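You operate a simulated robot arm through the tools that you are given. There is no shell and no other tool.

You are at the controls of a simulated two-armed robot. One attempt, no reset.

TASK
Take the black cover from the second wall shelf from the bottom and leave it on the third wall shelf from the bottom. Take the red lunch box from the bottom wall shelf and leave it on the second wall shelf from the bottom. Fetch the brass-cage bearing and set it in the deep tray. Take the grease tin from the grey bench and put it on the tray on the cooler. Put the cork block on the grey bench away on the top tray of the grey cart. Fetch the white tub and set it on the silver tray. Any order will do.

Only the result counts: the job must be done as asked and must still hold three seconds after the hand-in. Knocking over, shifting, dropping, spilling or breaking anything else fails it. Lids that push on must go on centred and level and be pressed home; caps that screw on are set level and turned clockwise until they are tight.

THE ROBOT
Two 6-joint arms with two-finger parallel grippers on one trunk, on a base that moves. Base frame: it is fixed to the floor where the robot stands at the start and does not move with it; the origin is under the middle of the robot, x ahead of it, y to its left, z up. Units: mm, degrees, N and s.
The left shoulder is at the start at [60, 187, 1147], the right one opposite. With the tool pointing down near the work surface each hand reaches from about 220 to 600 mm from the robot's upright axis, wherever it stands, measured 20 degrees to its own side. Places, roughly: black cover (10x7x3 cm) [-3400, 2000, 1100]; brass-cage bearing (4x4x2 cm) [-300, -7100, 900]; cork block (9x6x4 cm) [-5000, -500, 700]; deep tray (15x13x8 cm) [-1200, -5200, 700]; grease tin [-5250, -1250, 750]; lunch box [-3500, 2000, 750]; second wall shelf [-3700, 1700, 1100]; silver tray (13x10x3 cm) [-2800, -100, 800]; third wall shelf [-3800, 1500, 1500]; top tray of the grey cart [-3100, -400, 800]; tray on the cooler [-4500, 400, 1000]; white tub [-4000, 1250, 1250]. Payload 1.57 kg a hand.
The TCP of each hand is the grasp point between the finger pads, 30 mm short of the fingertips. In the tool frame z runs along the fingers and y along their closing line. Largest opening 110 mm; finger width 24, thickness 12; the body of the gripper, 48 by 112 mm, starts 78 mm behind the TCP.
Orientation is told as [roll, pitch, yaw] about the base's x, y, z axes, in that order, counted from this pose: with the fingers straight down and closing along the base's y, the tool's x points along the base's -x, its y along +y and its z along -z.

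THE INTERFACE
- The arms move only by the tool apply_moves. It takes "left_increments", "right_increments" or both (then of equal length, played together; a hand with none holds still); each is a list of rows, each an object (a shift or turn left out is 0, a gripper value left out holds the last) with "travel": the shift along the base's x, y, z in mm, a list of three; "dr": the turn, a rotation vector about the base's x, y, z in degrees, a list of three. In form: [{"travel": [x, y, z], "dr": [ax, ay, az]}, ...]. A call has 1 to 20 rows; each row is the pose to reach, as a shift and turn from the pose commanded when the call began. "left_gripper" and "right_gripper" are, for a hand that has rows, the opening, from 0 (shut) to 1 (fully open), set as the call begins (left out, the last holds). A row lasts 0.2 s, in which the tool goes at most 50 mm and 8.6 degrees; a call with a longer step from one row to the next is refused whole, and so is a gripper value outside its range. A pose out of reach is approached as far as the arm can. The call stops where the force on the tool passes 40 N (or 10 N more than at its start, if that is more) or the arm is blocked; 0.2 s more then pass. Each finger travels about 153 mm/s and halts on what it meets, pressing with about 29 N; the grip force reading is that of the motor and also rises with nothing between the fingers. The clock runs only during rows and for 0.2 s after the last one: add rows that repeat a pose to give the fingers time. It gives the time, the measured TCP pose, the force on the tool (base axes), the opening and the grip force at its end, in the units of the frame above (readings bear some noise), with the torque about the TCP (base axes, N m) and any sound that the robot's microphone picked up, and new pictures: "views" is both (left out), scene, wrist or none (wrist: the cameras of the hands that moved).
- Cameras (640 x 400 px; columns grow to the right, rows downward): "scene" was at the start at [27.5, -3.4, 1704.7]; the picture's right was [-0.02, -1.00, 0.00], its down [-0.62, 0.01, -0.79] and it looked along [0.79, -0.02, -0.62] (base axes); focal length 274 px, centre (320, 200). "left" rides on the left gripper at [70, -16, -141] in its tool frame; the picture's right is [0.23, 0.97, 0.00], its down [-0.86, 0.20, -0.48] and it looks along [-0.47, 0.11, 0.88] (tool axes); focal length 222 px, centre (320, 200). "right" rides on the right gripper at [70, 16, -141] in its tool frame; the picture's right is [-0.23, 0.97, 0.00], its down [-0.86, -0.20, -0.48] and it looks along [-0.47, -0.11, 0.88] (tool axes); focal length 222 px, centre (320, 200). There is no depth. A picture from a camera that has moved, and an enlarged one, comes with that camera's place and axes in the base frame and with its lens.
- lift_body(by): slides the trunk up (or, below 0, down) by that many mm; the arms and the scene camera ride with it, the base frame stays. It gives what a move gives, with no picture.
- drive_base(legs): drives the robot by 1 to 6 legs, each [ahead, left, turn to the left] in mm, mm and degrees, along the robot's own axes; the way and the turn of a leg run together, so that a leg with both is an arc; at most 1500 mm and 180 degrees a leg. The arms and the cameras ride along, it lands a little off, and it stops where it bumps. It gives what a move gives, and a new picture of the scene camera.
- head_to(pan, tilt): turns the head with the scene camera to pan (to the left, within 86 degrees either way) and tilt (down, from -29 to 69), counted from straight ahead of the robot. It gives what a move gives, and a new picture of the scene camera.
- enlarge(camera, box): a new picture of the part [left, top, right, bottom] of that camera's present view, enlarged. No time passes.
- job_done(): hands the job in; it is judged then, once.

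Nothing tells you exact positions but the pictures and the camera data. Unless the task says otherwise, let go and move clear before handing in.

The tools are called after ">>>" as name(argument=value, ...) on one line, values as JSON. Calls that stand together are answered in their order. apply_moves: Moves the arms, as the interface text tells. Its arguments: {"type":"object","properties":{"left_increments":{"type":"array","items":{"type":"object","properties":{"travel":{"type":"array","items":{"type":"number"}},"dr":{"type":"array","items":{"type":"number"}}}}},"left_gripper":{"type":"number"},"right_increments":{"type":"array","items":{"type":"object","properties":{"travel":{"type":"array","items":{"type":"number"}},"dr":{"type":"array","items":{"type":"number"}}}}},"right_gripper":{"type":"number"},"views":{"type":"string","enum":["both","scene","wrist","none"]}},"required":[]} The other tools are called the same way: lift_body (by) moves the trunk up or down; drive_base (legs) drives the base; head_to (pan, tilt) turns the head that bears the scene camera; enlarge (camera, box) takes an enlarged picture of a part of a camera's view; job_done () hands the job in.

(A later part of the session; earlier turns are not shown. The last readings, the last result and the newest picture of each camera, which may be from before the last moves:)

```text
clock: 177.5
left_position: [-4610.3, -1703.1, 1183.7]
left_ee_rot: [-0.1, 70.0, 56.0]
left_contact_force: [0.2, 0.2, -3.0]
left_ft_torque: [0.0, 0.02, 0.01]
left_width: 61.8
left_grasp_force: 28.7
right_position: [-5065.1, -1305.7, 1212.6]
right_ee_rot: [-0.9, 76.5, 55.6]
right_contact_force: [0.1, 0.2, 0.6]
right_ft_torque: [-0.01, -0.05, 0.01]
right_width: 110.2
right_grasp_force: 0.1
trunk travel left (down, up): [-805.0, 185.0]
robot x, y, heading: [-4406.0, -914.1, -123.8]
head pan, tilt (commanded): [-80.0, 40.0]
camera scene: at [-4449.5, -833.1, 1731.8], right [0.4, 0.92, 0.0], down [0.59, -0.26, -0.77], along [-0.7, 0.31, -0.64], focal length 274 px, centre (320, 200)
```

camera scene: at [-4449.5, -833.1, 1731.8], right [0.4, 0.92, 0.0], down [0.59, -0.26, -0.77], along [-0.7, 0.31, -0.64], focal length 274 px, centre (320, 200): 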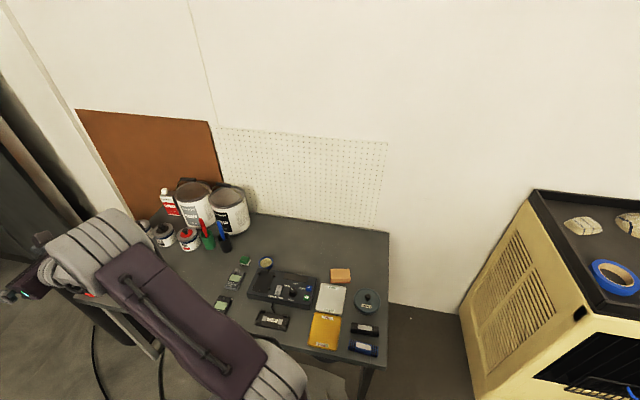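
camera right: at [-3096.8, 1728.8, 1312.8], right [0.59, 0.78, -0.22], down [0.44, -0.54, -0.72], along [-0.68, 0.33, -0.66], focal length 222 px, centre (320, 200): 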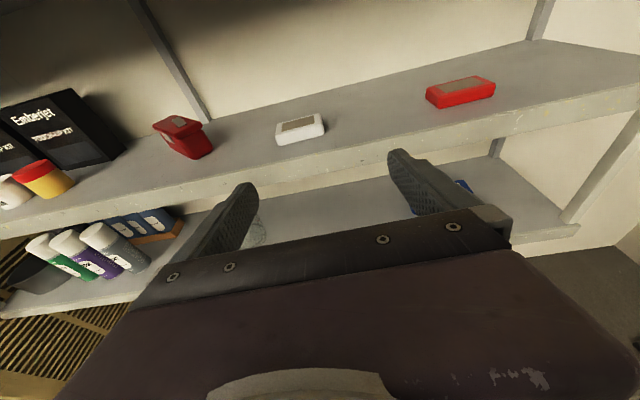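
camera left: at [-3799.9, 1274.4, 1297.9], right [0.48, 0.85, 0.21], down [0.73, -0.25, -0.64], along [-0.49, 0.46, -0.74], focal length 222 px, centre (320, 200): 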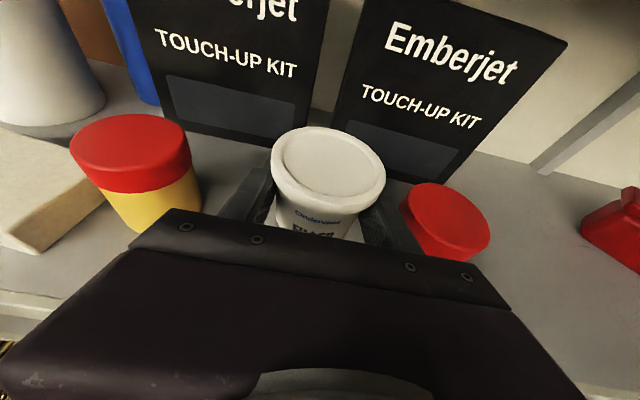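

I'm in front of the bench. I turn right to face it, then back off a little and look at the bench top.

>>> drive_base(legs=[[0, 0, -91.5], [-270, 0, 0]])

>>> head_to(pan=0, tilt=40)

```text
clock: 183.2
left_position: [-4971.0, -849.7, 1181.3]
left_ee_rot: [0.1, 69.9, -34.9]
left_contact_force: [-0.3, -0.3, -2.3]
left_ft_torque: [0.01, 0.02, -0.02]
left_width: 61.8
left_grasp_force: 28.3
right_position: [-4562.3, -401.7, 1212.7]
right_ee_rot: [-0.9, 76.5, -35.6]
right_contact_force: [0.0, 0.5, -0.7]
right_ft_torque: [0.0, -0.01, 0.01]
right_width: 109.9
right_grasp_force: 0.0
trunk travel left (down, up): [-805.0, 185.0]
robot x, y, heading: [-4184.8, -1072.2, 145.3]
head pan, tilt (commanded): [-80.0, 40.0]
camera scene: at [-4101.5, -1026.8, 1731.8], right [0.91, -0.42, 0.0], down [-0.27, -0.58, -0.77], along [0.32, 0.69, -0.64], focal length 274 px, centre (320, 200)
```

scene: 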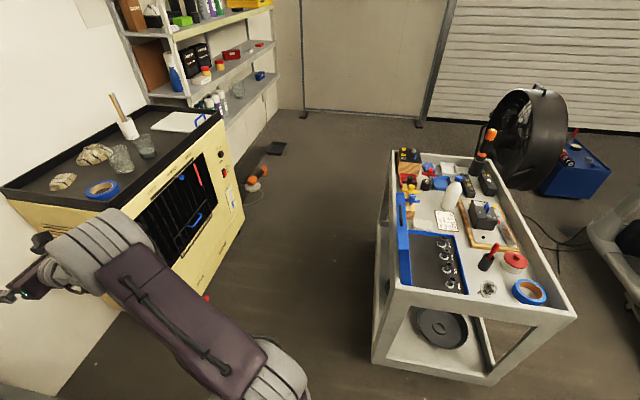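

```text
clock: 184.8
left_position: [-4969.5, -850.2, 1185.2]
left_ee_rot: [-0.1, 70.0, -35.0]
left_contact_force: [-0.2, 0.1, -3.3]
left_ft_torque: [-0.02, -0.02, 0.01]
left_width: 61.9
left_grasp_force: 28.8
right_position: [-4562.5, -402.9, 1212.6]
right_ee_rot: [-0.9, 76.6, -35.6]
right_contact_force: [0.2, 0.0, -0.3]
right_ft_torque: [-0.03, -0.03, -0.02]
right_width: 110.1
right_grasp_force: 0.1
trunk travel left (down, up): [-805.0, 185.0]
robot x, y, heading: [-4187.3, -1071.7, 144.7]
head pan, tilt (commanded): [0.0, 40.0]
camera scene: at [-4205.1, -1056.4, 1731.7], right [0.57, 0.82, 0.0], down [0.53, -0.37, -0.77], along [-0.63, 0.44, -0.64], focal length 274 px, centre (320, 200)
```

scene: 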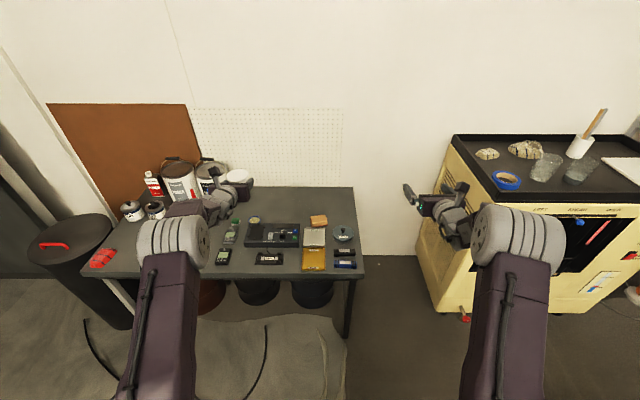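

>>> enlarge(camera="scene", box=[200, 180, 380, 290])

>>> enlarge(camera="left", box=[0, 0, 640, 400])

```text
3.56 times, centred on (290, 235) of scene
camera zoom: at [-4205.1, -1056.4, 1731.7], right [0.57, 0.82, 0.0], down [0.53, -0.37, -0.77], along [-0.63, 0.44, -0.64], focal length 976 px, centre (427, 76)
```

zoom: 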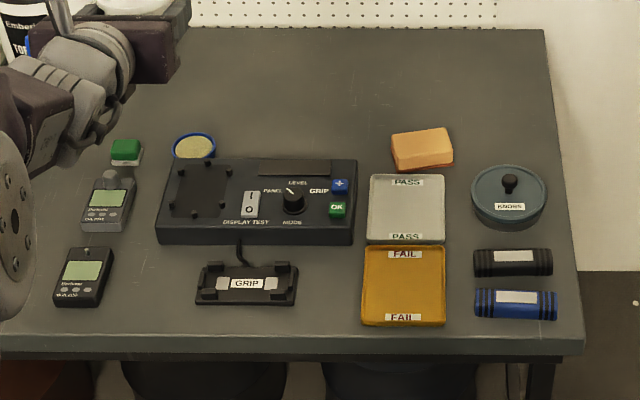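

```text
1.00 times, centred on (320, 200) of left (not enlarged: the box is as wide or as high as the picture)
camera zoom: at [-4888.6, -925.2, 1297.7], right [0.49, 0.84, 0.21], down [0.72, -0.26, -0.64], along [-0.48, 0.47, -0.74], focal length 222 px, centre (320, 200)
```

zoom: 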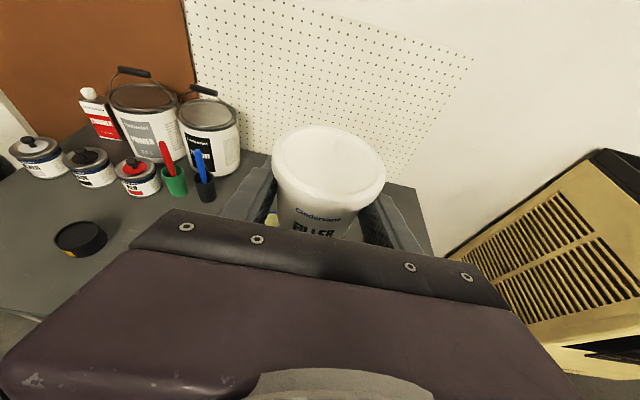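

I see the bench layout well; a free spot for the tub is at the front between the left meter and the black tin. First I bring the idle right hand to a vertical pose, out of the way.

>>> apply_moves(right_increments=[{"travel": [18.5, -13.1, -17.8], "dr": [-4.05, -5.66, 0]}, {"travel": [37, -26.2, -35.6], "dr": [-8.1, -11.3, 0]}, {"travel": [55.5, -39.3, -53.4], "dr": [-12.1, -17, 0]}, {"travel": [74, -52.4, -71.2], "dr": [-16.2, -22.6, 0]}, {"travel": [92.5, -65.5, -89], "dr": [-20.2, -28.3, 0]}, {"travel": [111, -78.6, -106.8], "dr": [-24.3, -34, 0]}, {"travel": [129.5, -91.7, -124.6], "dr": [-28.3, -39.6, 0]}, {"travel": [148, -104.8, -142.4], "dr": [-32.4, -45.3, 0]}, {"travel": [166.5, -117.9, -160.2], "dr": [-36.4, -50.9, 0]}, {"travel": [185, -131, -178], "dr": [-40.5, -56.6, 0]}, {"travel": [203.2, -143.9, -196], "dr": [-44.5, -62.2, 0]}], views="wrist")

```text
clock: 187.2
left_position: [-4969.6, -850.0, 1182.8]
left_ee_rot: [-0.2, 70.0, -35.1]
left_contact_force: [0.5, 0.2, -3.2]
left_ft_torque: [0.02, 0.04, 0.0]
left_width: 61.8
left_grasp_force: 29.1
right_position: [-4356.4, -547.0, 1017.1]
right_ee_rot: [-0.7, -0.1, -35.7]
right_contact_force: [0.4, -0.6, 0.2]
right_ft_torque: [0.0, -0.03, -0.03]
right_width: 109.7
right_grasp_force: 0.0
trunk travel left (down, up): [-805.0, 185.0]
robot x, y, heading: [-4182.3, -1068.3, 145.0]
head pan, tilt (commanded): [0.0, 40.0]
camera right: at [-4403.8, -491.6, 1158.0], right [0.75, 0.66, -0.01], down [0.58, -0.65, 0.48], along [0.31, -0.37, -0.88], focal length 222 px, centre (320, 200)
```

right: 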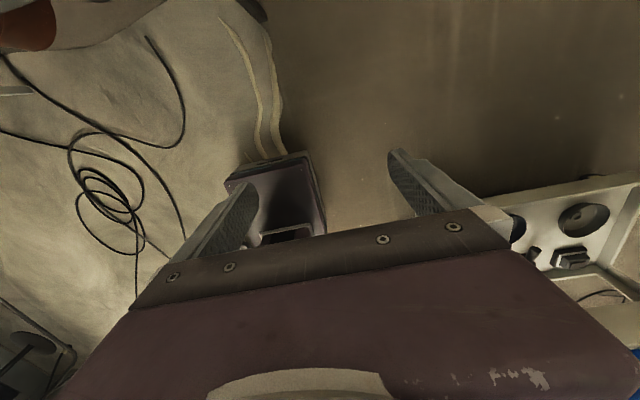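

The hand view also shows my base: its front is only about 235 mm ahead of the axis. I now shift left 200 mm and move the tub above its spot.

>>> drive_base(legs=[[0, 200, 0]])

>>> apply_moves(left_increments=[{"travel": [-17, -20, 0]}, {"travel": [-34, -40, 0]}, {"travel": [-51, -60, 0]}, {"travel": [-68.6, -72.7, 0]}, {"travel": [-68.6, -72.7, 0]}], views="none")

>>> lift_body(by=-380)

>>> head_to(pan=25, tilt=35)

```text
clock: 188.8
left_position: [-5081.6, -1009.6, 1184.3]
left_ee_rot: [-0.4, 69.9, -35.8]
left_contact_force: [-0.4, 0.4, -2.0]
left_ft_torque: [-0.03, 0.01, -0.03]
left_width: 61.7
left_grasp_force: 29.2
right_position: [-4468.9, -711.1, 1016.8]
right_ee_rot: [-1.0, 0.1, -36.0]
right_contact_force: [0.6, 0.5, 0.2]
right_ft_torque: [-0.02, 0.0, -0.01]
right_width: 110.0
right_grasp_force: 0.0
trunk travel left (down, up): [-805.0, 185.0]
robot x, y, heading: [-4303.0, -1235.0, 144.7]
head pan, tilt (commanded): [0.0, 40.0]
camera scene: at [-4319.4, -1218.9, 1731.7], right [0.58, 0.82, 0.0], down [0.52, -0.37, -0.77], along [-0.63, 0.44, -0.64], focal length 274 px, centre (320, 200)
```

scene: 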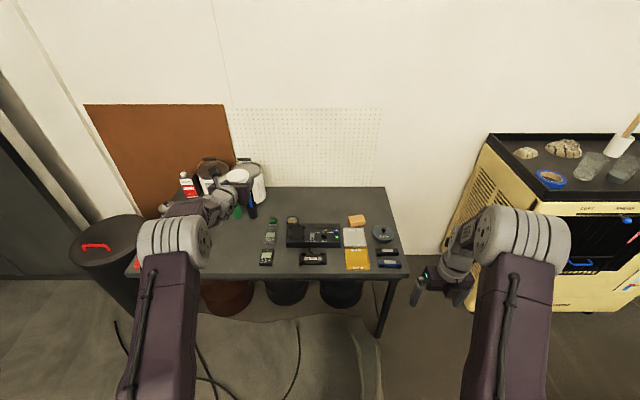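

```text
clock: 190.0
left_position: [-5151.7, -1082.9, 1185.2]
left_ee_rot: [-0.2, 69.9, -35.5]
left_contact_force: [-0.7, 0.1, -2.5]
left_ft_torque: [0.02, 0.04, 0.03]
left_width: 61.9
left_grasp_force: 28.6
right_position: [-4470.3, -712.6, 1017.3]
right_ee_rot: [-1.0, 0.0, -35.9]
right_contact_force: [0.5, 0.2, 0.7]
right_ft_torque: [-0.03, 0.02, 0.01]
right_width: 110.0
right_grasp_force: 0.0
trunk travel left (down, up): [-805.0, 185.0]
robot x, y, heading: [-4298.8, -1239.1, 145.0]
head pan, tilt (commanded): [0.0, 40.0]
```

```text
clock: 193.7
left_position: [-5151.4, -1084.4, 804.7]
left_ee_rot: [0.0, 70.0, -35.4]
left_contact_force: [0.5, 0.3, -2.7]
left_ft_torque: [0.02, 0.0, -0.03]
left_width: 61.7
left_grasp_force: 29.0
right_position: [-4470.8, -713.4, 637.4]
right_ee_rot: [-0.9, 0.1, -35.9]
right_contact_force: [0.0, 0.1, 0.0]
right_ft_torque: [-0.02, 0.01, 0.01]
right_width: 110.3
right_grasp_force: 0.1
trunk travel left (down, up): [-425.0, 565.0]
robot x, y, heading: [-4298.3, -1235.0, 145.0]
head pan, tilt (commanded): [0.0, 40.0]
```

```text
clock: 194.6
left_position: [-5151.4, -1083.5, 803.9]
left_ee_rot: [0.0, 69.9, -35.4]
left_contact_force: [-0.1, -0.2, -2.6]
left_ft_torque: [-0.03, -0.01, 0.02]
left_width: 61.7
left_grasp_force: 28.8
right_position: [-4470.5, -711.9, 638.5]
right_ee_rot: [-0.8, 0.0, -35.9]
right_contact_force: [-0.3, 0.0, -0.4]
right_ft_torque: [0.01, 0.01, -0.01]
right_width: 110.1
right_grasp_force: 0.1
trunk travel left (down, up): [-425.0, 565.0]
robot x, y, heading: [-4298.3, -1236.5, 145.0]
head pan, tilt (commanded): [25.0, 35.0]
camera scene: at [-4338.4, -1255.0, 1359.3], right [0.18, 0.98, 0.0], down [0.56, -0.1, -0.82], along [-0.81, 0.15, -0.57], focal length 274 px, centre (320, 200)
```

scene: 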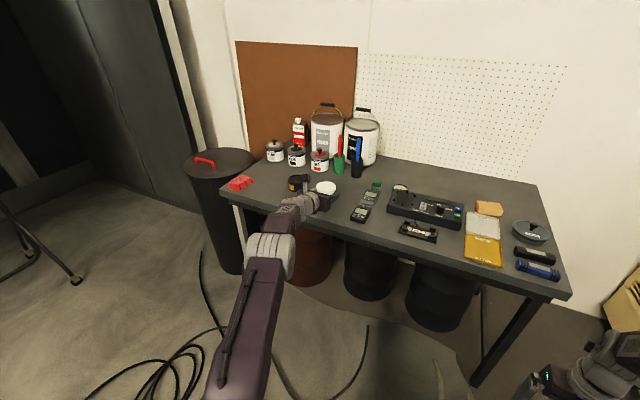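

>>> enlarge(camera="scene", box=[220, 140, 400, 250])

>>> enlarge(camera="left", box=[0, 0, 640, 400])

```text
3.56 times, centred on (310, 195) of scene
camera zoom: at [-4338.4, -1255.0, 1359.3], right [0.18, 0.98, 0.0], down [0.56, -0.1, -0.82], along [-0.81, 0.15, -0.57], focal length 976 px, centre (356, 218)
```

zoom: 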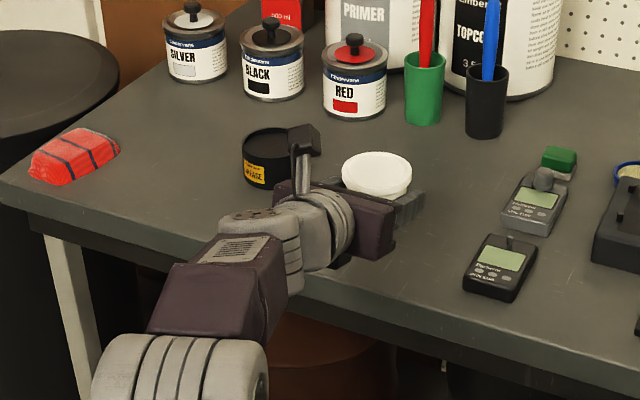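

```text
1.00 times, centred on (320, 200) of left (not enlarged: the box is as wide or as high as the picture)
camera zoom: at [-5071.3, -1159.0, 918.6], right [0.5, 0.84, 0.21], down [0.72, -0.27, -0.64], along [-0.48, 0.47, -0.74], focal length 222 px, centre (320, 200)
```

zoom: 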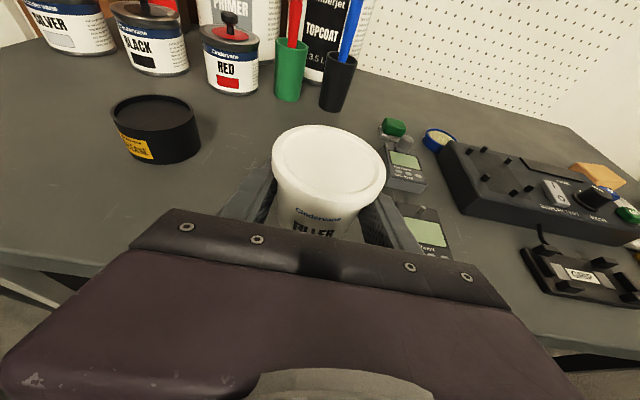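

The tub is above a clear spot. I lower it carefully.

>>> apply_moves(left_increments=[{"travel": [0, 0, -15]}, {"travel": [0, 0, -30]}, {"travel": [0, 0, -42]}, {"travel": [0, 0, -42]}], views="none")

>>> apply_moves(left_increments=[{"travel": [0, 0, -3]}, {"travel": [0, 0, -6]}, {"travel": [0, 0, -8]}, {"travel": [0, 0, -8]}], views="none")

```text
clock: 195.6
left_position: [-5151.9, -1085.5, 762.6]
left_ee_rot: [-0.2, 70.0, -35.5]
left_contact_force: [0.1, 0.3, -3.0]
left_ft_torque: [-0.05, 0.0, 0.01]
left_width: 62.0
left_grasp_force: 29.5
right_position: [-4470.6, -712.0, 637.4]
right_ee_rot: [-0.9, 0.1, -35.9]
right_contact_force: [-0.7, -0.4, -0.3]
right_ft_torque: [0.02, 0.01, -0.03]
right_width: 110.1
right_grasp_force: 0.1
trunk travel left (down, up): [-425.0, 565.0]
robot x, y, heading: [-4303.3, -1237.5, 144.7]
head pan, tilt (commanded): [25.0, 35.0]
```

```text
clock: 196.6
left_position: [-5152.1, -1083.8, 754.6]
left_ee_rot: [0.0, 70.0, -35.3]
left_contact_force: [-0.4, 0.7, -3.3]
left_ft_torque: [0.03, 0.01, -0.01]
left_width: 61.9
left_grasp_force: 28.9
right_position: [-4471.1, -712.3, 636.5]
right_ee_rot: [-0.9, 0.1, -35.9]
right_contact_force: [-0.7, -0.2, 0.5]
right_ft_torque: [0.01, 0.04, 0.03]
right_width: 110.0
right_grasp_force: 0.1
trunk travel left (down, up): [-425.0, 565.0]
robot x, y, heading: [-4297.6, -1237.7, 144.8]
head pan, tilt (commanded): [25.0, 35.0]
```

>>> apply_moves(left_increments=[{"travel": [0, 0, -3]}, {"travel": [0, 0, -5]}, {"travel": [0, 0, -5]}], views="none")

>>> apply_moves(left_increments=[{"travel": [0, 0, -2]}, {"travel": [0, 0, -4]}, {"travel": [0, 0, -4]}], views="none")

```text
clock: 197.3
left_position: [-5152.7, -1083.9, 749.1]
left_ee_rot: [0.0, 70.0, -35.3]
left_contact_force: [-0.7, 0.3, -3.5]
left_ft_torque: [-0.03, 0.0, 0.01]
left_width: 61.8
left_grasp_force: 28.8
right_position: [-4470.6, -711.9, 637.4]
right_ee_rot: [-0.9, 0.2, -35.9]
right_contact_force: [-0.5, -1.2, 1.3]
right_ft_torque: [0.02, -0.01, -0.01]
right_width: 110.2
right_grasp_force: 0.1
trunk travel left (down, up): [-425.0, 565.0]
robot x, y, heading: [-4301.1, -1236.2, 144.5]
head pan, tilt (commanded): [25.0, 35.0]
```

```text
clock: 198.2
left_position: [-5151.3, -1084.8, 745.3]
left_ee_rot: [0.0, 69.9, -35.3]
left_contact_force: [0.2, -0.4, -2.9]
left_ft_torque: [-0.01, 0.03, -0.04]
left_width: 61.8
left_grasp_force: 28.7
right_position: [-4471.0, -712.5, 638.5]
right_ee_rot: [-0.9, 0.1, -35.8]
right_contact_force: [-0.6, -0.5, 0.9]
right_ft_torque: [0.01, -0.03, 0.0]
right_width: 110.2
right_grasp_force: 0.0
trunk travel left (down, up): [-425.0, 565.0]
robot x, y, heading: [-4298.1, -1231.3, 144.7]
head pan, tilt (commanded): [25.0, 35.0]
```

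>>> apply_moves(left_increments=[{"travel": [0, 0, -2]}, {"travel": [0, 0, -4]}, {"travel": [0, 0, -4]}], views="none")

>>> apply_moves(left_increments=[{"travel": [0, 0, -2]}, {"travel": [0, 0, -4]}, {"travel": [0, 0, -4]}], views="both")

```text
clock: 198.9
left_position: [-5149.2, -1083.5, 746.5]
left_ee_rot: [-0.3, 70.3, -35.5]
left_contact_force: [-3.4, 1.6, 9.0]
left_ft_torque: [-0.27, 0.14, -0.1]
left_width: 61.9
left_grasp_force: 28.7
right_position: [-4470.4, -711.6, 638.2]
right_ee_rot: [-0.9, 0.2, -35.9]
right_contact_force: [-0.3, 0.4, 0.9]
right_ft_torque: [0.03, -0.01, 0.02]
right_width: 110.2
right_grasp_force: 0.0
trunk travel left (down, up): [-425.0, 565.0]
robot x, y, heading: [-4299.7, -1235.9, 144.8]
head pan, tilt (commanded): [25.0, 35.0]
```

```text
clock: 199.8
left_position: [-5149.0, -1084.5, 742.5]
left_ee_rot: [-0.3, 70.2, -35.6]
left_contact_force: [-5.2, 1.6, 21.8]
left_ft_torque: [-0.05, -0.05, 0.02]
left_width: 61.7
left_grasp_force: 28.7
right_position: [-4469.5, -712.7, 639.9]
right_ee_rot: [-0.9, 0.3, -36.0]
right_contact_force: [0.0, -0.1, 0.1]
right_ft_torque: [0.0, 0.01, -0.03]
right_width: 109.9
right_grasp_force: 0.1
trunk travel left (down, up): [-425.0, 565.0]
robot x, y, heading: [-4299.6, -1234.9, 144.6]
head pan, tilt (commanded): [25.0, 35.0]
camera scene: at [-4334.0, -1255.9, 1359.5], right [0.18, 0.98, 0.0], down [0.56, -0.1, -0.82], along [-0.81, 0.15, -0.57], focal length 274 px, centre (320, 200)
camera left: at [-5069.0, -1159.5, 855.1], right [0.5, 0.84, 0.21], down [0.72, -0.26, -0.64], along [-0.48, 0.47, -0.73], focal length 222 px, centre (320, 200)
```

scene: 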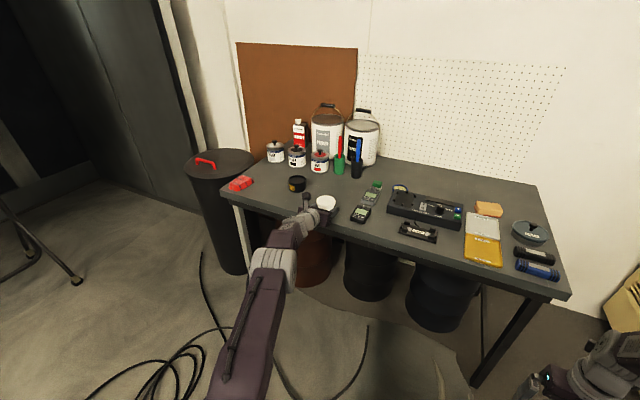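
left: 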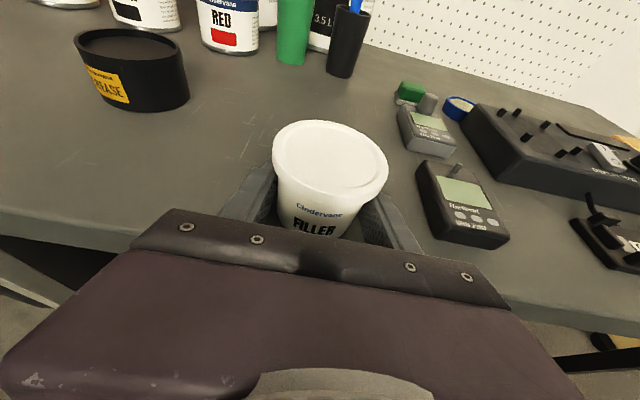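

Contact made (bench surface about z=718). I ease off and open.

>>> apply_moves(left_increments=[{"travel": [0, 0, 3]}, {"travel": [0, 0, 4]}], views="none")

>>> apply_moves(left_increments=[{"travel": [0, 0, 0]}, {"travel": [0, 0, 0]}, {"travel": [0, 0, 0]}], left_gripper=0.88, views="wrist")

```text
clock: 200.3
left_position: [-5149.3, -1083.0, 741.5]
left_ee_rot: [0.0, 70.1, -35.3]
left_contact_force: [0.4, -0.8, 9.1]
left_ft_torque: [0.11, 0.27, 0.02]
left_width: 61.2
left_grasp_force: 28.7
right_position: [-4469.6, -713.1, 639.2]
right_ee_rot: [-0.9, 0.2, -35.9]
right_contact_force: [0.2, -0.1, 0.6]
right_ft_torque: [-0.01, 0.01, -0.02]
right_width: 110.0
right_grasp_force: 0.0
trunk travel left (down, up): [-425.0, 565.0]
robot x, y, heading: [-4299.2, -1230.5, 144.8]
head pan, tilt (commanded): [25.0, 35.0]
```

```text
clock: 201.2
left_position: [-5149.8, -1082.5, 741.9]
left_ee_rot: [-0.1, 70.0, -35.4]
left_contact_force: [5.0, -4.8, 2.9]
left_ft_torque: [0.15, -0.11, -0.34]
left_width: 96.3
left_grasp_force: 0.1
right_position: [-4470.2, -711.1, 637.4]
right_ee_rot: [-0.9, 0.1, -35.9]
right_contact_force: [0.4, 0.0, 0.5]
right_ft_torque: [0.0, -0.01, -0.02]
right_width: 109.9
right_grasp_force: 0.2
trunk travel left (down, up): [-425.0, 565.0]
robot x, y, heading: [-4303.4, -1237.7, 144.9]
head pan, tilt (commanded): [25.0, 35.0]
camera left: at [-5070.5, -1158.4, 855.7], right [0.5, 0.84, 0.21], down [0.72, -0.27, -0.64], along [-0.48, 0.47, -0.74], focal length 222 px, centre (320, 200)
```

left: 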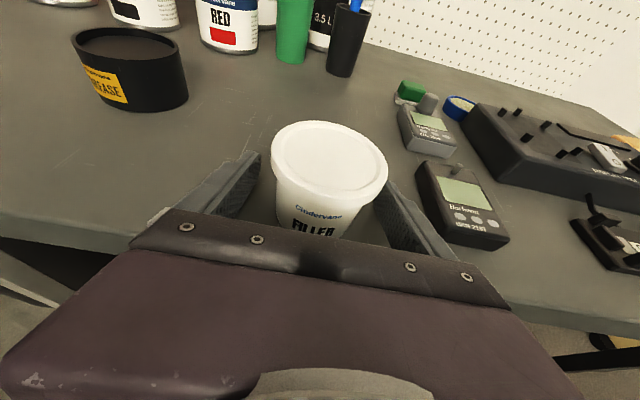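

Released. I back off 130 mm, raise the trunk 200 mm and turn the left hand to vertical.

>>> drive_base(legs=[[-130, 0, 0]])

>>> lift_body(by=200)

>>> apply_moves(left_increments=[{"travel": [22, -7.4, -10.2], "dr": [-4.48, -6.36, 0]}, {"travel": [44, -14.7, -20.4], "dr": [-8.96, -12.7, 0]}, {"travel": [66, -22.1, -30.7], "dr": [-13.4, -19.1, 0]}, {"travel": [88, -29.5, -41], "dr": [-17.9, -25.4, 0]}, {"travel": [110, -36.8, -51], "dr": [-22.4, -31.8, 0]}, {"travel": [132, -44.2, -61.3], "dr": [-26.9, -38.2, 0]}, {"travel": [154, -51.6, -71.6], "dr": [-31.4, -44.5, 0]}, {"travel": [176, -59, -82], "dr": [-35.8, -50.9, 0]}, {"travel": [198, -66.3, -92], "dr": [-40.3, -57.2, 0]}, {"travel": [198, -66.3, -92], "dr": [-40.3, -57.2, 0]}], left_gripper=1, views="both")

```text
clock: 202.1
left_position: [-5123.7, -1102.1, 746.3]
left_ee_rot: [0.0, 70.2, -35.5]
left_contact_force: [0.0, -0.5, 0.0]
left_ft_torque: [0.02, -0.03, 0.01]
left_width: 96.6
left_grasp_force: 0.1
right_position: [-4442.7, -732.0, 638.7]
right_ee_rot: [-0.7, 0.2, -35.8]
right_contact_force: [0.2, 1.1, -0.5]
right_ft_torque: [0.05, 0.0, 0.0]
right_width: 110.3
right_grasp_force: 0.1
trunk travel left (down, up): [-425.0, 565.0]
robot x, y, heading: [-4273.8, -1257.6, 144.8]
head pan, tilt (commanded): [25.0, 35.0]
stopped in leg 1: the robot was blocked; the commanded pose is now the measured one
camera scene: at [-4308.6, -1276.2, 1359.3], right [0.18, 0.98, 0.0], down [0.56, -0.1, -0.82], along [-0.81, 0.15, -0.57], focal length 274 px, centre (320, 200)
```

scene: 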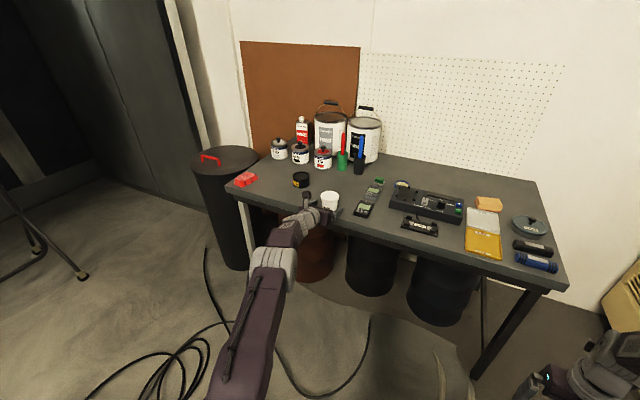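

```text
clock: 204.2
left_position: [-5122.6, -1102.6, 943.8]
left_ee_rot: [-0.2, 70.1, -35.5]
left_contact_force: [1.1, -0.2, 0.5]
left_ft_torque: [0.0, 0.02, 0.04]
left_width: 96.7
left_grasp_force: 0.0
right_position: [-4442.8, -731.9, 838.5]
right_ee_rot: [-0.9, 0.1, -35.8]
right_contact_force: [1.2, 0.3, -0.2]
right_ft_torque: [0.02, 0.0, 0.0]
right_width: 110.1
right_grasp_force: 0.1
trunk travel left (down, up): [-625.0, 365.0]
robot x, y, heading: [-4275.1, -1256.8, 144.6]
head pan, tilt (commanded): [25.0, 35.0]
```

```text
clock: 206.4
left_position: [-4925.4, -1169.0, 850.6]
left_ee_rot: [0.3, 0.3, -35.3]
left_contact_force: [0.5, -0.9, -0.4]
left_ft_torque: [0.03, -0.01, 0.02]
left_width: 110.0
left_grasp_force: 0.0
right_position: [-4443.6, -732.1, 837.8]
right_ee_rot: [-0.9, 0.2, -36.0]
right_contact_force: [-0.2, -0.7, -1.4]
right_ft_torque: [-0.03, 0.01, 0.0]
right_width: 110.0
right_grasp_force: 0.1
trunk travel left (down, up): [-625.0, 365.0]
robot x, y, heading: [-4271.8, -1257.8, 144.7]
head pan, tilt (commanded): [25.0, 35.0]
camera scene: at [-4309.5, -1275.2, 1559.3], right [0.18, 0.98, 0.0], down [0.56, -0.1, -0.82], along [-0.81, 0.15, -0.57], focal length 274 px, centre (320, 200)
camera left: at [-4990.3, -1140.9, 993.7], right [0.38, 0.93, 0.0], down [0.81, -0.33, 0.48], along [0.44, -0.18, -0.88], focal length 222 px, centre (320, 200)
```

scene: 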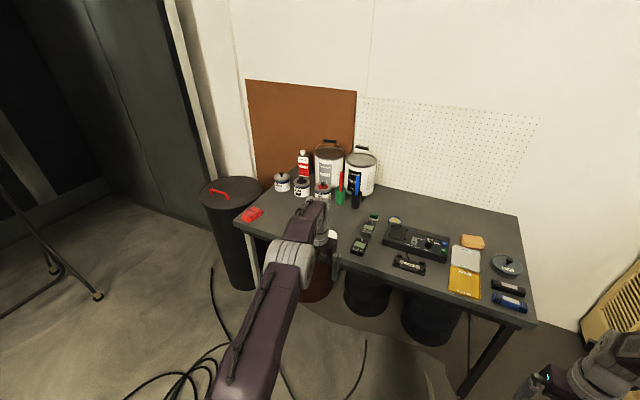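
left: 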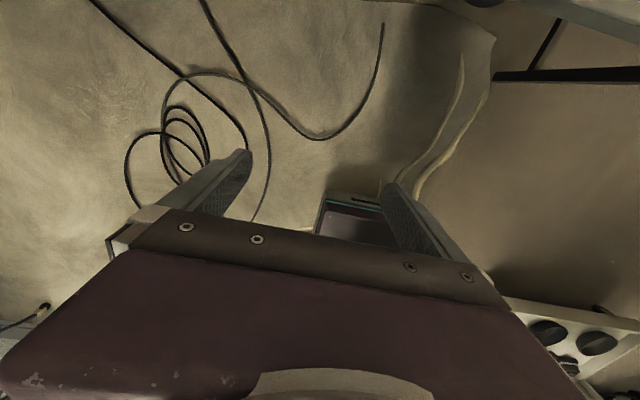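

Backing up was blocked after ~30 mm by something behind. I look around to the left-rear to see what it is.

>>> head_to(pan=86, tilt=60)

>>> head_to(pan=-86, tilt=60)

```text
clock: 207.7
left_position: [-4925.2, -1167.4, 852.0]
left_ee_rot: [0.2, 0.3, -35.4]
left_contact_force: [-0.3, -0.5, 0.1]
left_ft_torque: [-0.02, 0.04, 0.03]
left_width: 109.8
left_grasp_force: 0.1
right_position: [-4442.8, -731.3, 837.1]
right_ee_rot: [-0.9, -0.1, -35.9]
right_contact_force: [0.5, -0.2, 0.3]
right_ft_torque: [0.01, 0.0, -0.01]
right_width: 110.0
right_grasp_force: 0.0
trunk travel left (down, up): [-625.0, 365.0]
robot x, y, heading: [-4270.7, -1256.6, 144.7]
head pan, tilt (commanded): [85.9, 60.0]
camera scene: at [-4265.5, -1342.2, 1525.0], right [-0.77, 0.63, 0.0], down [0.55, 0.67, -0.5], along [-0.32, -0.39, -0.87], focal length 274 px, centre (320, 200)
```

scene: 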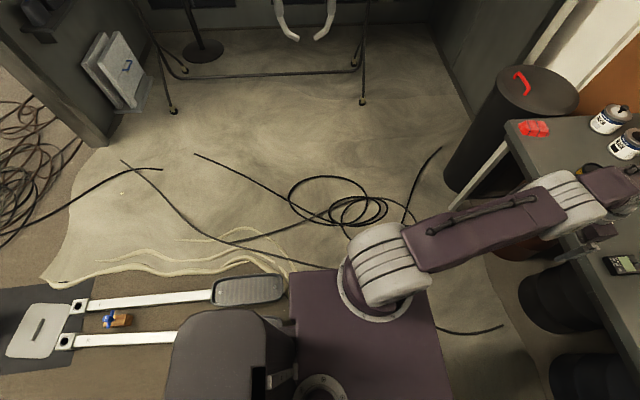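

```text
clock: 210.3
left_position: [-4925.2, -1167.6, 851.6]
left_ee_rot: [0.3, 0.4, -35.2]
left_contact_force: [0.2, -0.1, -0.4]
left_ft_torque: [0.03, 0.02, -0.02]
left_width: 110.0
left_grasp_force: 0.1
right_position: [-4441.9, -732.5, 837.1]
right_ee_rot: [-0.9, 0.2, -36.0]
right_contact_force: [-0.3, -0.2, 0.0]
right_ft_torque: [0.01, 0.02, -0.02]
right_width: 109.9
right_grasp_force: 0.1
trunk travel left (down, up): [-625.0, 365.0]
robot x, y, heading: [-4274.3, -1253.8, 144.6]
head pan, tilt (commanded): [-85.9, 60.0]
camera scene: at [-4188.7, -1233.7, 1525.0], right [0.86, -0.52, 0.0], down [-0.45, -0.74, -0.5], along [0.26, 0.43, -0.87], focal length 274 px, centre (320, 200)
```

scene: 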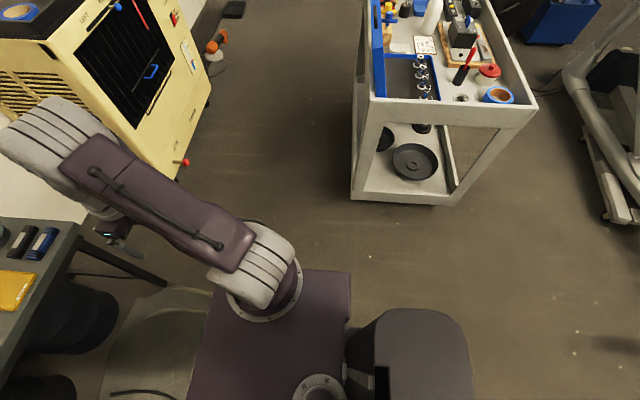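

The pedals of the elliptical trainer are right behind me, so I must not back up here. I drive forward 230 mm to bring the vertical left hand over the tub.

>>> drive_base(legs=[[230, 0, 0]])

>>> head_to(pan=25, tilt=40)

>>> apply_moves(left_increments=[{"travel": [0, 0, 0]}], views="wrist")

```text
clock: 212.1
left_position: [-5111.5, -1037.6, 850.9]
left_ee_rot: [0.2, 0.3, -35.3]
left_contact_force: [-0.2, 1.4, 0.5]
left_ft_torque: [-0.05, -0.03, -0.01]
left_width: 110.0
left_grasp_force: 0.0
right_position: [-4630.5, -599.8, 837.2]
right_ee_rot: [-0.9, 0.2, -35.8]
right_contact_force: [-0.6, -0.6, 0.6]
right_ft_torque: [0.02, -0.03, 0.02]
right_width: 110.1
right_grasp_force: 0.0
trunk travel left (down, up): [-625.0, 365.0]
robot x, y, heading: [-4457.9, -1121.2, 144.9]
head pan, tilt (commanded): [-85.9, 60.0]
camera scene: at [-4374.9, -1102.0, 1525.0], right [0.86, -0.52, 0.0], down [-0.45, -0.74, -0.5], along [0.26, 0.43, -0.87], focal length 274 px, centre (320, 200)
```

scene: 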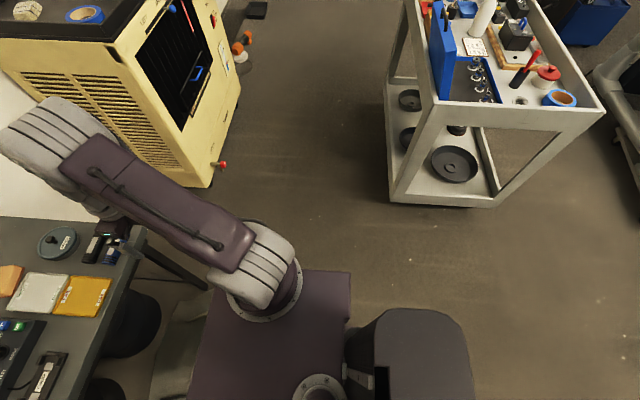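

```text
clock: 213.9
left_position: [-5111.3, -1038.2, 852.2]
left_ee_rot: [0.3, 0.2, -35.3]
left_contact_force: [-0.6, 0.2, 0.6]
left_ft_torque: [0.03, -0.01, 0.0]
left_width: 110.2
left_grasp_force: 0.0
right_position: [-4630.1, -601.0, 838.4]
right_ee_rot: [-0.9, 0.1, -35.7]
right_contact_force: [-0.1, 0.6, 0.0]
right_ft_torque: [0.02, -0.04, -0.03]
right_width: 110.1
right_grasp_force: 0.0
trunk travel left (down, up): [-625.0, 365.0]
robot x, y, heading: [-4462.4, -1124.3, 145.0]
head pan, tilt (commanded): [25.0, 40.0]
camera scene: at [-4492.8, -1144.1, 1551.7], right [0.18, 0.98, 0.0], down [0.63, -0.11, -0.77], along [-0.75, 0.14, -0.64], focal length 274 px, centre (320, 200)
```

scene: 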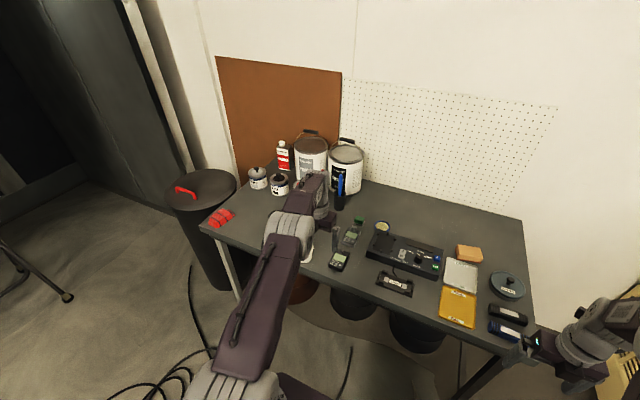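

```text
clock: 214.3
left_position: [-5110.8, -1039.0, 852.6]
left_ee_rot: [0.2, 0.3, -35.2]
left_contact_force: [-0.4, 0.2, -0.3]
left_ft_torque: [0.0, -0.01, -0.01]
left_width: 109.9
left_grasp_force: 0.1
right_position: [-4630.2, -601.0, 838.2]
right_ee_rot: [-0.9, 0.1, -35.8]
right_contact_force: [0.0, 0.2, -0.4]
right_ft_torque: [0.01, 0.0, 0.0]
right_width: 109.9
right_grasp_force: 0.0
trunk travel left (down, up): [-625.0, 365.0]
robot x, y, heading: [-4458.8, -1123.7, 144.9]
head pan, tilt (commanded): [25.0, 40.0]
camera left: at [-5176.9, -1010.6, 993.7], right [0.38, 0.93, 0.0], down [0.81, -0.33, 0.47], along [0.44, -0.17, -0.88], focal length 222 px, centre (320, 200)
```

left: 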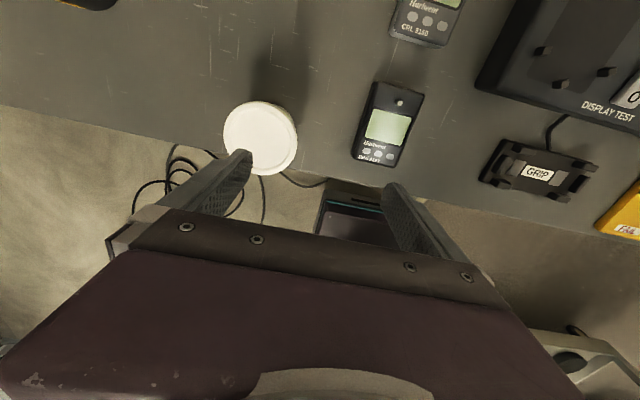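

Tub centre measured at (-5150, -1082.5), matching where I set it. I move over it and lower so the fingertips grip the lid rim.

>>> apply_moves(left_increments=[{"travel": [-13, -14.5, 0]}, {"travel": [-26, -29, 0]}, {"travel": [-39.2, -43.5, 0]}, {"travel": [-39.2, -43.5, -20]}, {"travel": [-39.2, -43.5, -40]}, {"travel": [-39.2, -43.5, -55]}, {"travel": [-39.2, -43.5, -55]}], left_gripper=1, views="wrist")

```text
clock: 215.9
left_position: [-5132.7, -1088.0, 805.7]
left_ee_rot: [0.2, 0.3, -35.3]
left_contact_force: [0.0, 0.8, 0.0]
left_ft_torque: [0.01, 0.0, 0.0]
left_width: 110.1
left_grasp_force: 0.0
left hand out of reach, approached as far as the arm can: row 2, 3, 4, 5, 6, 7
right_position: [-4630.5, -600.5, 837.9]
right_ee_rot: [-0.9, 0.2, -35.7]
right_contact_force: [-0.6, 0.4, -0.9]
right_ft_torque: [0.03, 0.02, 0.02]
right_width: 110.1
right_grasp_force: 0.0
trunk travel left (down, up): [-625.0, 365.0]
robot x, y, heading: [-4456.5, -1122.7, 144.9]
head pan, tilt (commanded): [25.0, 40.0]
camera left: at [-5197.9, -1060.0, 946.9], right [0.38, 0.93, 0.0], down [0.81, -0.33, 0.47], along [0.44, -0.17, -0.88], focal length 222 px, centre (320, 200)
```

left: 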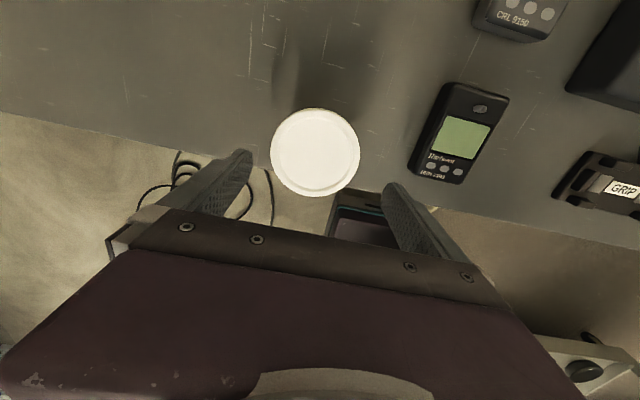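

The arm is at its reach limit; I let the base do the last 17 mm, then lower.

>>> drive_base(legs=[[30, 30, 0]])

>>> apply_moves(left_increments=[{"travel": [0, 0, 0]}], views="wrist")

```text
clock: 216.8
left_position: [-5173.1, -1093.8, 805.5]
left_ee_rot: [0.3, 0.3, -35.2]
left_contact_force: [0.3, 0.4, 0.8]
left_ft_torque: [-0.02, 0.0, -0.01]
left_width: 110.1
left_grasp_force: 0.1
right_position: [-4670.3, -608.1, 838.5]
right_ee_rot: [-0.9, 0.2, -35.8]
right_contact_force: [-0.3, -0.7, -0.2]
right_ft_torque: [-0.01, -0.03, -0.01]
right_width: 109.9
right_grasp_force: 0.0
trunk travel left (down, up): [-625.0, 365.0]
robot x, y, heading: [-4498.4, -1130.0, 144.9]
head pan, tilt (commanded): [25.0, 40.0]
camera scene: at [-4533.3, -1151.2, 1551.8], right [0.18, 0.98, 0.0], down [0.63, -0.11, -0.77], along [-0.75, 0.14, -0.64], focal length 274 px, centre (320, 200)
```

scene: 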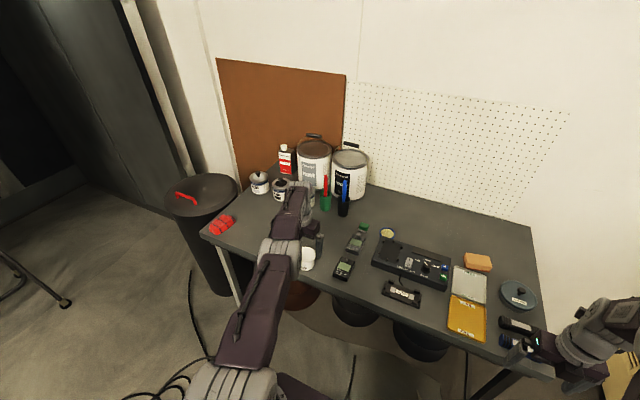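

```text
clock: 217.2
left_position: [-5172.9, -1093.2, 806.8]
left_ee_rot: [0.1, 0.4, -35.1]
left_contact_force: [0.0, -0.5, 0.3]
left_ft_torque: [0.0, 0.01, -0.02]
left_width: 109.8
left_grasp_force: 0.0
right_position: [-4669.5, -607.6, 837.7]
right_ee_rot: [-0.9, 0.2, -35.9]
right_contact_force: [0.0, 0.1, 0.2]
right_ft_torque: [0.02, 0.01, -0.02]
right_width: 110.0
right_grasp_force: 0.0
trunk travel left (down, up): [-625.0, 365.0]
robot x, y, heading: [-4503.2, -1131.1, 144.9]
head pan, tilt (commanded): [25.0, 40.0]
camera left: at [-5237.7, -1066.6, 948.1], right [0.38, 0.93, 0.0], down [0.82, -0.33, 0.47], along [0.44, -0.18, -0.88], focal length 222 px, centre (320, 200)
```

left: 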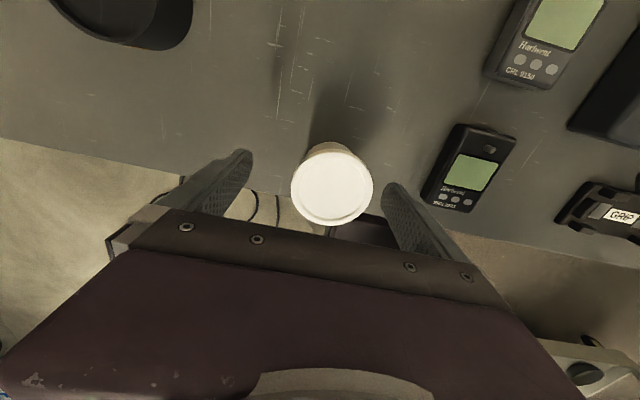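

>>> apply_moves(left_increments=[{"travel": [10, 4.3, 0]}, {"travel": [20, 8.5, 0]}, {"travel": [20, 8.5, -13]}, {"travel": [20, 8.5, -26]}, {"travel": [20, 8.5, -26]}], views="wrist")

```text
clock: 218.4
left_position: [-5163.1, -1082.8, 776.9]
left_ee_rot: [0.3, 0.1, -35.2]
left_contact_force: [-0.2, 0.5, -0.2]
left_ft_torque: [0.04, -0.01, -0.02]
left_width: 110.1
left_grasp_force: 0.0
left hand out of reach, approached as far as the arm can: row 1, 2, 3, 4, 5
right_position: [-4669.6, -607.4, 837.4]
right_ee_rot: [-0.8, 0.1, -35.8]
right_contact_force: [0.1, 0.2, -0.5]
right_ft_torque: [0.01, 0.02, -0.03]
right_width: 110.0
right_grasp_force: 0.0
trunk travel left (down, up): [-625.0, 365.0]
robot x, y, heading: [-4501.2, -1129.2, 144.8]
head pan, tilt (commanded): [25.0, 40.0]
camera left: at [-5229.6, -1055.4, 918.1], right [0.38, 0.93, 0.0], down [0.81, -0.33, 0.48], along [0.44, -0.18, -0.88], focal length 222 px, centre (320, 200)
```

left: 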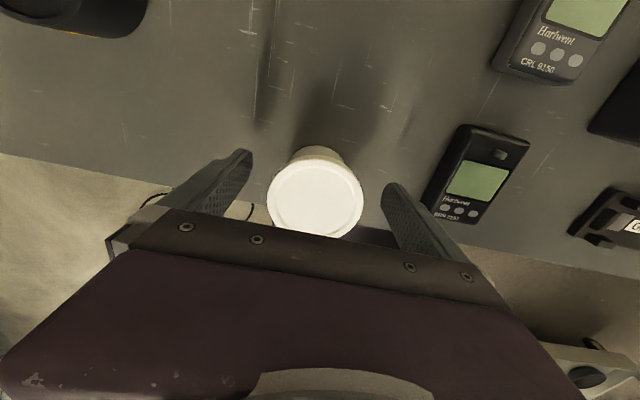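

The TCP projects right at the lid centre. I close the gripper on the lid rim.

>>> apply_moves(left_increments=[{"travel": [0, 0, 0]}, {"travel": [0, 0, 0]}, {"travel": [0, 0, 0]}], left_gripper=0, views="wrist")

```text
clock: 219.2
left_position: [-5163.2, -1082.5, 775.7]
left_ee_rot: [0.2, 0.1, -35.3]
left_contact_force: [-0.3, -1.7, -0.5]
left_ft_torque: [0.05, 0.0, -0.01]
left_width: 71.7
left_grasp_force: 29.1
right_position: [-4669.9, -607.9, 836.1]
right_ee_rot: [-0.8, 0.1, -35.8]
right_contact_force: [0.6, 0.1, -0.2]
right_ft_torque: [0.01, 0.01, 0.01]
right_width: 109.8
right_grasp_force: 0.1
trunk travel left (down, up): [-625.0, 365.0]
robot x, y, heading: [-4500.1, -1133.8, 144.5]
head pan, tilt (commanded): [25.0, 40.0]
camera left: at [-5229.8, -1055.5, 918.2], right [0.38, 0.93, 0.0], down [0.81, -0.33, 0.48], along [0.44, -0.18, -0.88], focal length 222 px, centre (320, 200)
```

left: 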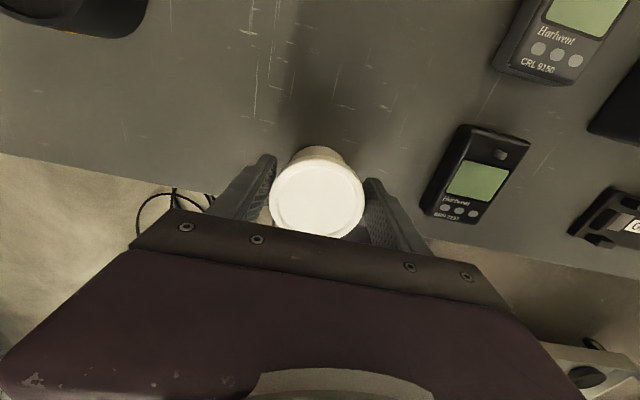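

>>> apply_moves(left_increments=[{"travel": [0, 0, 10]}, {"travel": [0, 0, 25]}, {"travel": [0, 0, 40]}, {"travel": [0, 0, 40]}], views="wrist")

```text
clock: 220.2
left_position: [-5167.8, -1080.9, 816.3]
left_ee_rot: [0.3, 0.1, -35.2]
left_contact_force: [-0.5, -0.4, -2.3]
left_ft_torque: [0.01, 0.03, 0.0]
left_width: 71.6
left_grasp_force: 29.2
left hand out of reach, approached as far as the arm can: row 2, 3, 4
right_position: [-4671.2, -607.5, 837.6]
right_ee_rot: [-0.9, 0.1, -35.7]
right_contact_force: [-0.5, 0.5, 0.3]
right_ft_torque: [-0.02, 0.01, 0.0]
right_width: 110.2
right_grasp_force: 0.0
trunk travel left (down, up): [-625.0, 365.0]
robot x, y, heading: [-4499.9, -1130.0, 144.8]
head pan, tilt (commanded): [25.0, 40.0]
camera left: at [-5233.9, -1053.3, 957.9], right [0.38, 0.93, 0.0], down [0.81, -0.33, 0.48], along [0.44, -0.18, -0.88], focal length 222 px, centre (320, 200)
```

left: 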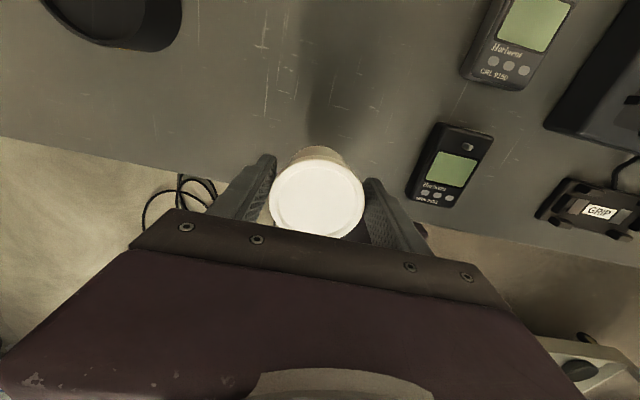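

The tub is held by the lid rim. Now I pull the left hand in and raise the right hand, then go forward to take the cork with the right hand.

>>> apply_moves(left_increments=[{"travel": [43, -13, 15]}, {"travel": [86, -26, 30]}, {"travel": [130, -39, 45]}, {"travel": [173, -52, 60]}, {"travel": [216, -65, 75]}, {"travel": [260, -78, 90]}, {"travel": [302.7, -91.3, 90]}], right_increments=[{"travel": [0, 0, 10]}, {"travel": [0, 0, 20]}, {"travel": [0, 0, 30]}, {"travel": [0, 0, 40]}, {"travel": [0, 0, 45]}, {"travel": [0, 0, 45]}, {"travel": [0, 0, 45]}], views="none")

>>> drive_base(legs=[[150, 0, 0]])

>>> head_to(pan=-10, tilt=50)

```text
clock: 221.8
left_position: [-5167.8, -1078.2, 853.3]
left_ee_rot: [0.2, 0.2, -35.2]
left_contact_force: [0.5, 0.4, -3.0]
left_ft_torque: [0.03, 0.0, -0.02]
left_width: 71.8
left_grasp_force: 28.9
left hand out of reach, approached as far as the arm can: row 1, 2, 3, 4, 5, 6, 7
right_position: [-4671.1, -607.4, 883.9]
right_ee_rot: [-0.8, 0.0, -35.8]
right_contact_force: [0.0, -0.4, 0.5]
right_ft_torque: [0.0, -0.01, 0.0]
right_width: 110.4
right_grasp_force: 0.0
trunk travel left (down, up): [-625.0, 365.0]
robot x, y, heading: [-4497.5, -1133.8, 144.7]
head pan, tilt (commanded): [25.0, 40.0]
```

```text
clock: 223.2
left_position: [-5289.7, -991.7, 853.1]
left_ee_rot: [0.2, 0.2, -35.3]
left_contact_force: [-0.4, 0.6, -3.4]
left_ft_torque: [0.03, 0.0, -0.03]
left_width: 71.5
left_grasp_force: 29.8
right_position: [-4793.3, -521.2, 883.5]
right_ee_rot: [-0.8, 0.2, -35.8]
right_contact_force: [0.0, -0.2, -0.5]
right_ft_torque: [0.0, -0.04, 0.0]
right_width: 110.0
right_grasp_force: 0.2
trunk travel left (down, up): [-625.0, 365.0]
robot x, y, heading: [-4625.0, -1043.3, 144.9]
head pan, tilt (commanded): [25.0, 40.0]
camera scene: at [-4656.2, -1065.2, 1551.7], right [0.18, 0.98, 0.0], down [0.63, -0.11, -0.77], along [-0.75, 0.14, -0.64], focal length 274 px, centre (320, 200)
```

scene: 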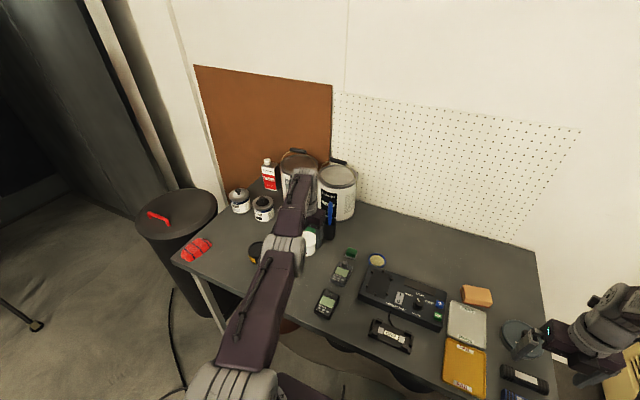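

```text
clock: 224.2
left_position: [-5290.1, -990.8, 852.8]
left_ee_rot: [0.2, 0.1, -35.2]
left_contact_force: [1.0, 0.7, -2.8]
left_ft_torque: [0.02, 0.03, 0.02]
left_width: 71.4
left_grasp_force: 28.8
right_position: [-4791.4, -522.2, 882.5]
right_ee_rot: [-0.8, 0.1, -35.8]
right_contact_force: [0.0, -0.1, 0.1]
right_ft_torque: [0.0, 0.01, -0.02]
right_width: 110.0
right_grasp_force: 0.1
trunk travel left (down, up): [-625.0, 365.0]
robot x, y, heading: [-4623.2, -1044.5, 144.7]
head pan, tilt (commanded): [-10.0, 50.0]
camera scene: at [-4626.9, -1025.7, 1537.6], right [0.71, 0.7, 0.0], down [0.54, -0.54, -0.64], along [-0.45, 0.46, -0.77], focal length 274 px, centre (320, 200)
```

scene: 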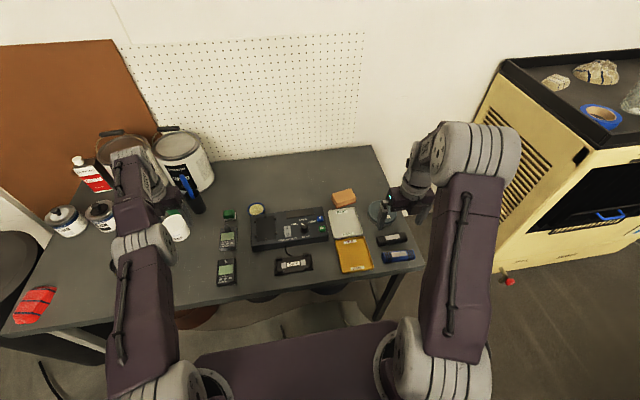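

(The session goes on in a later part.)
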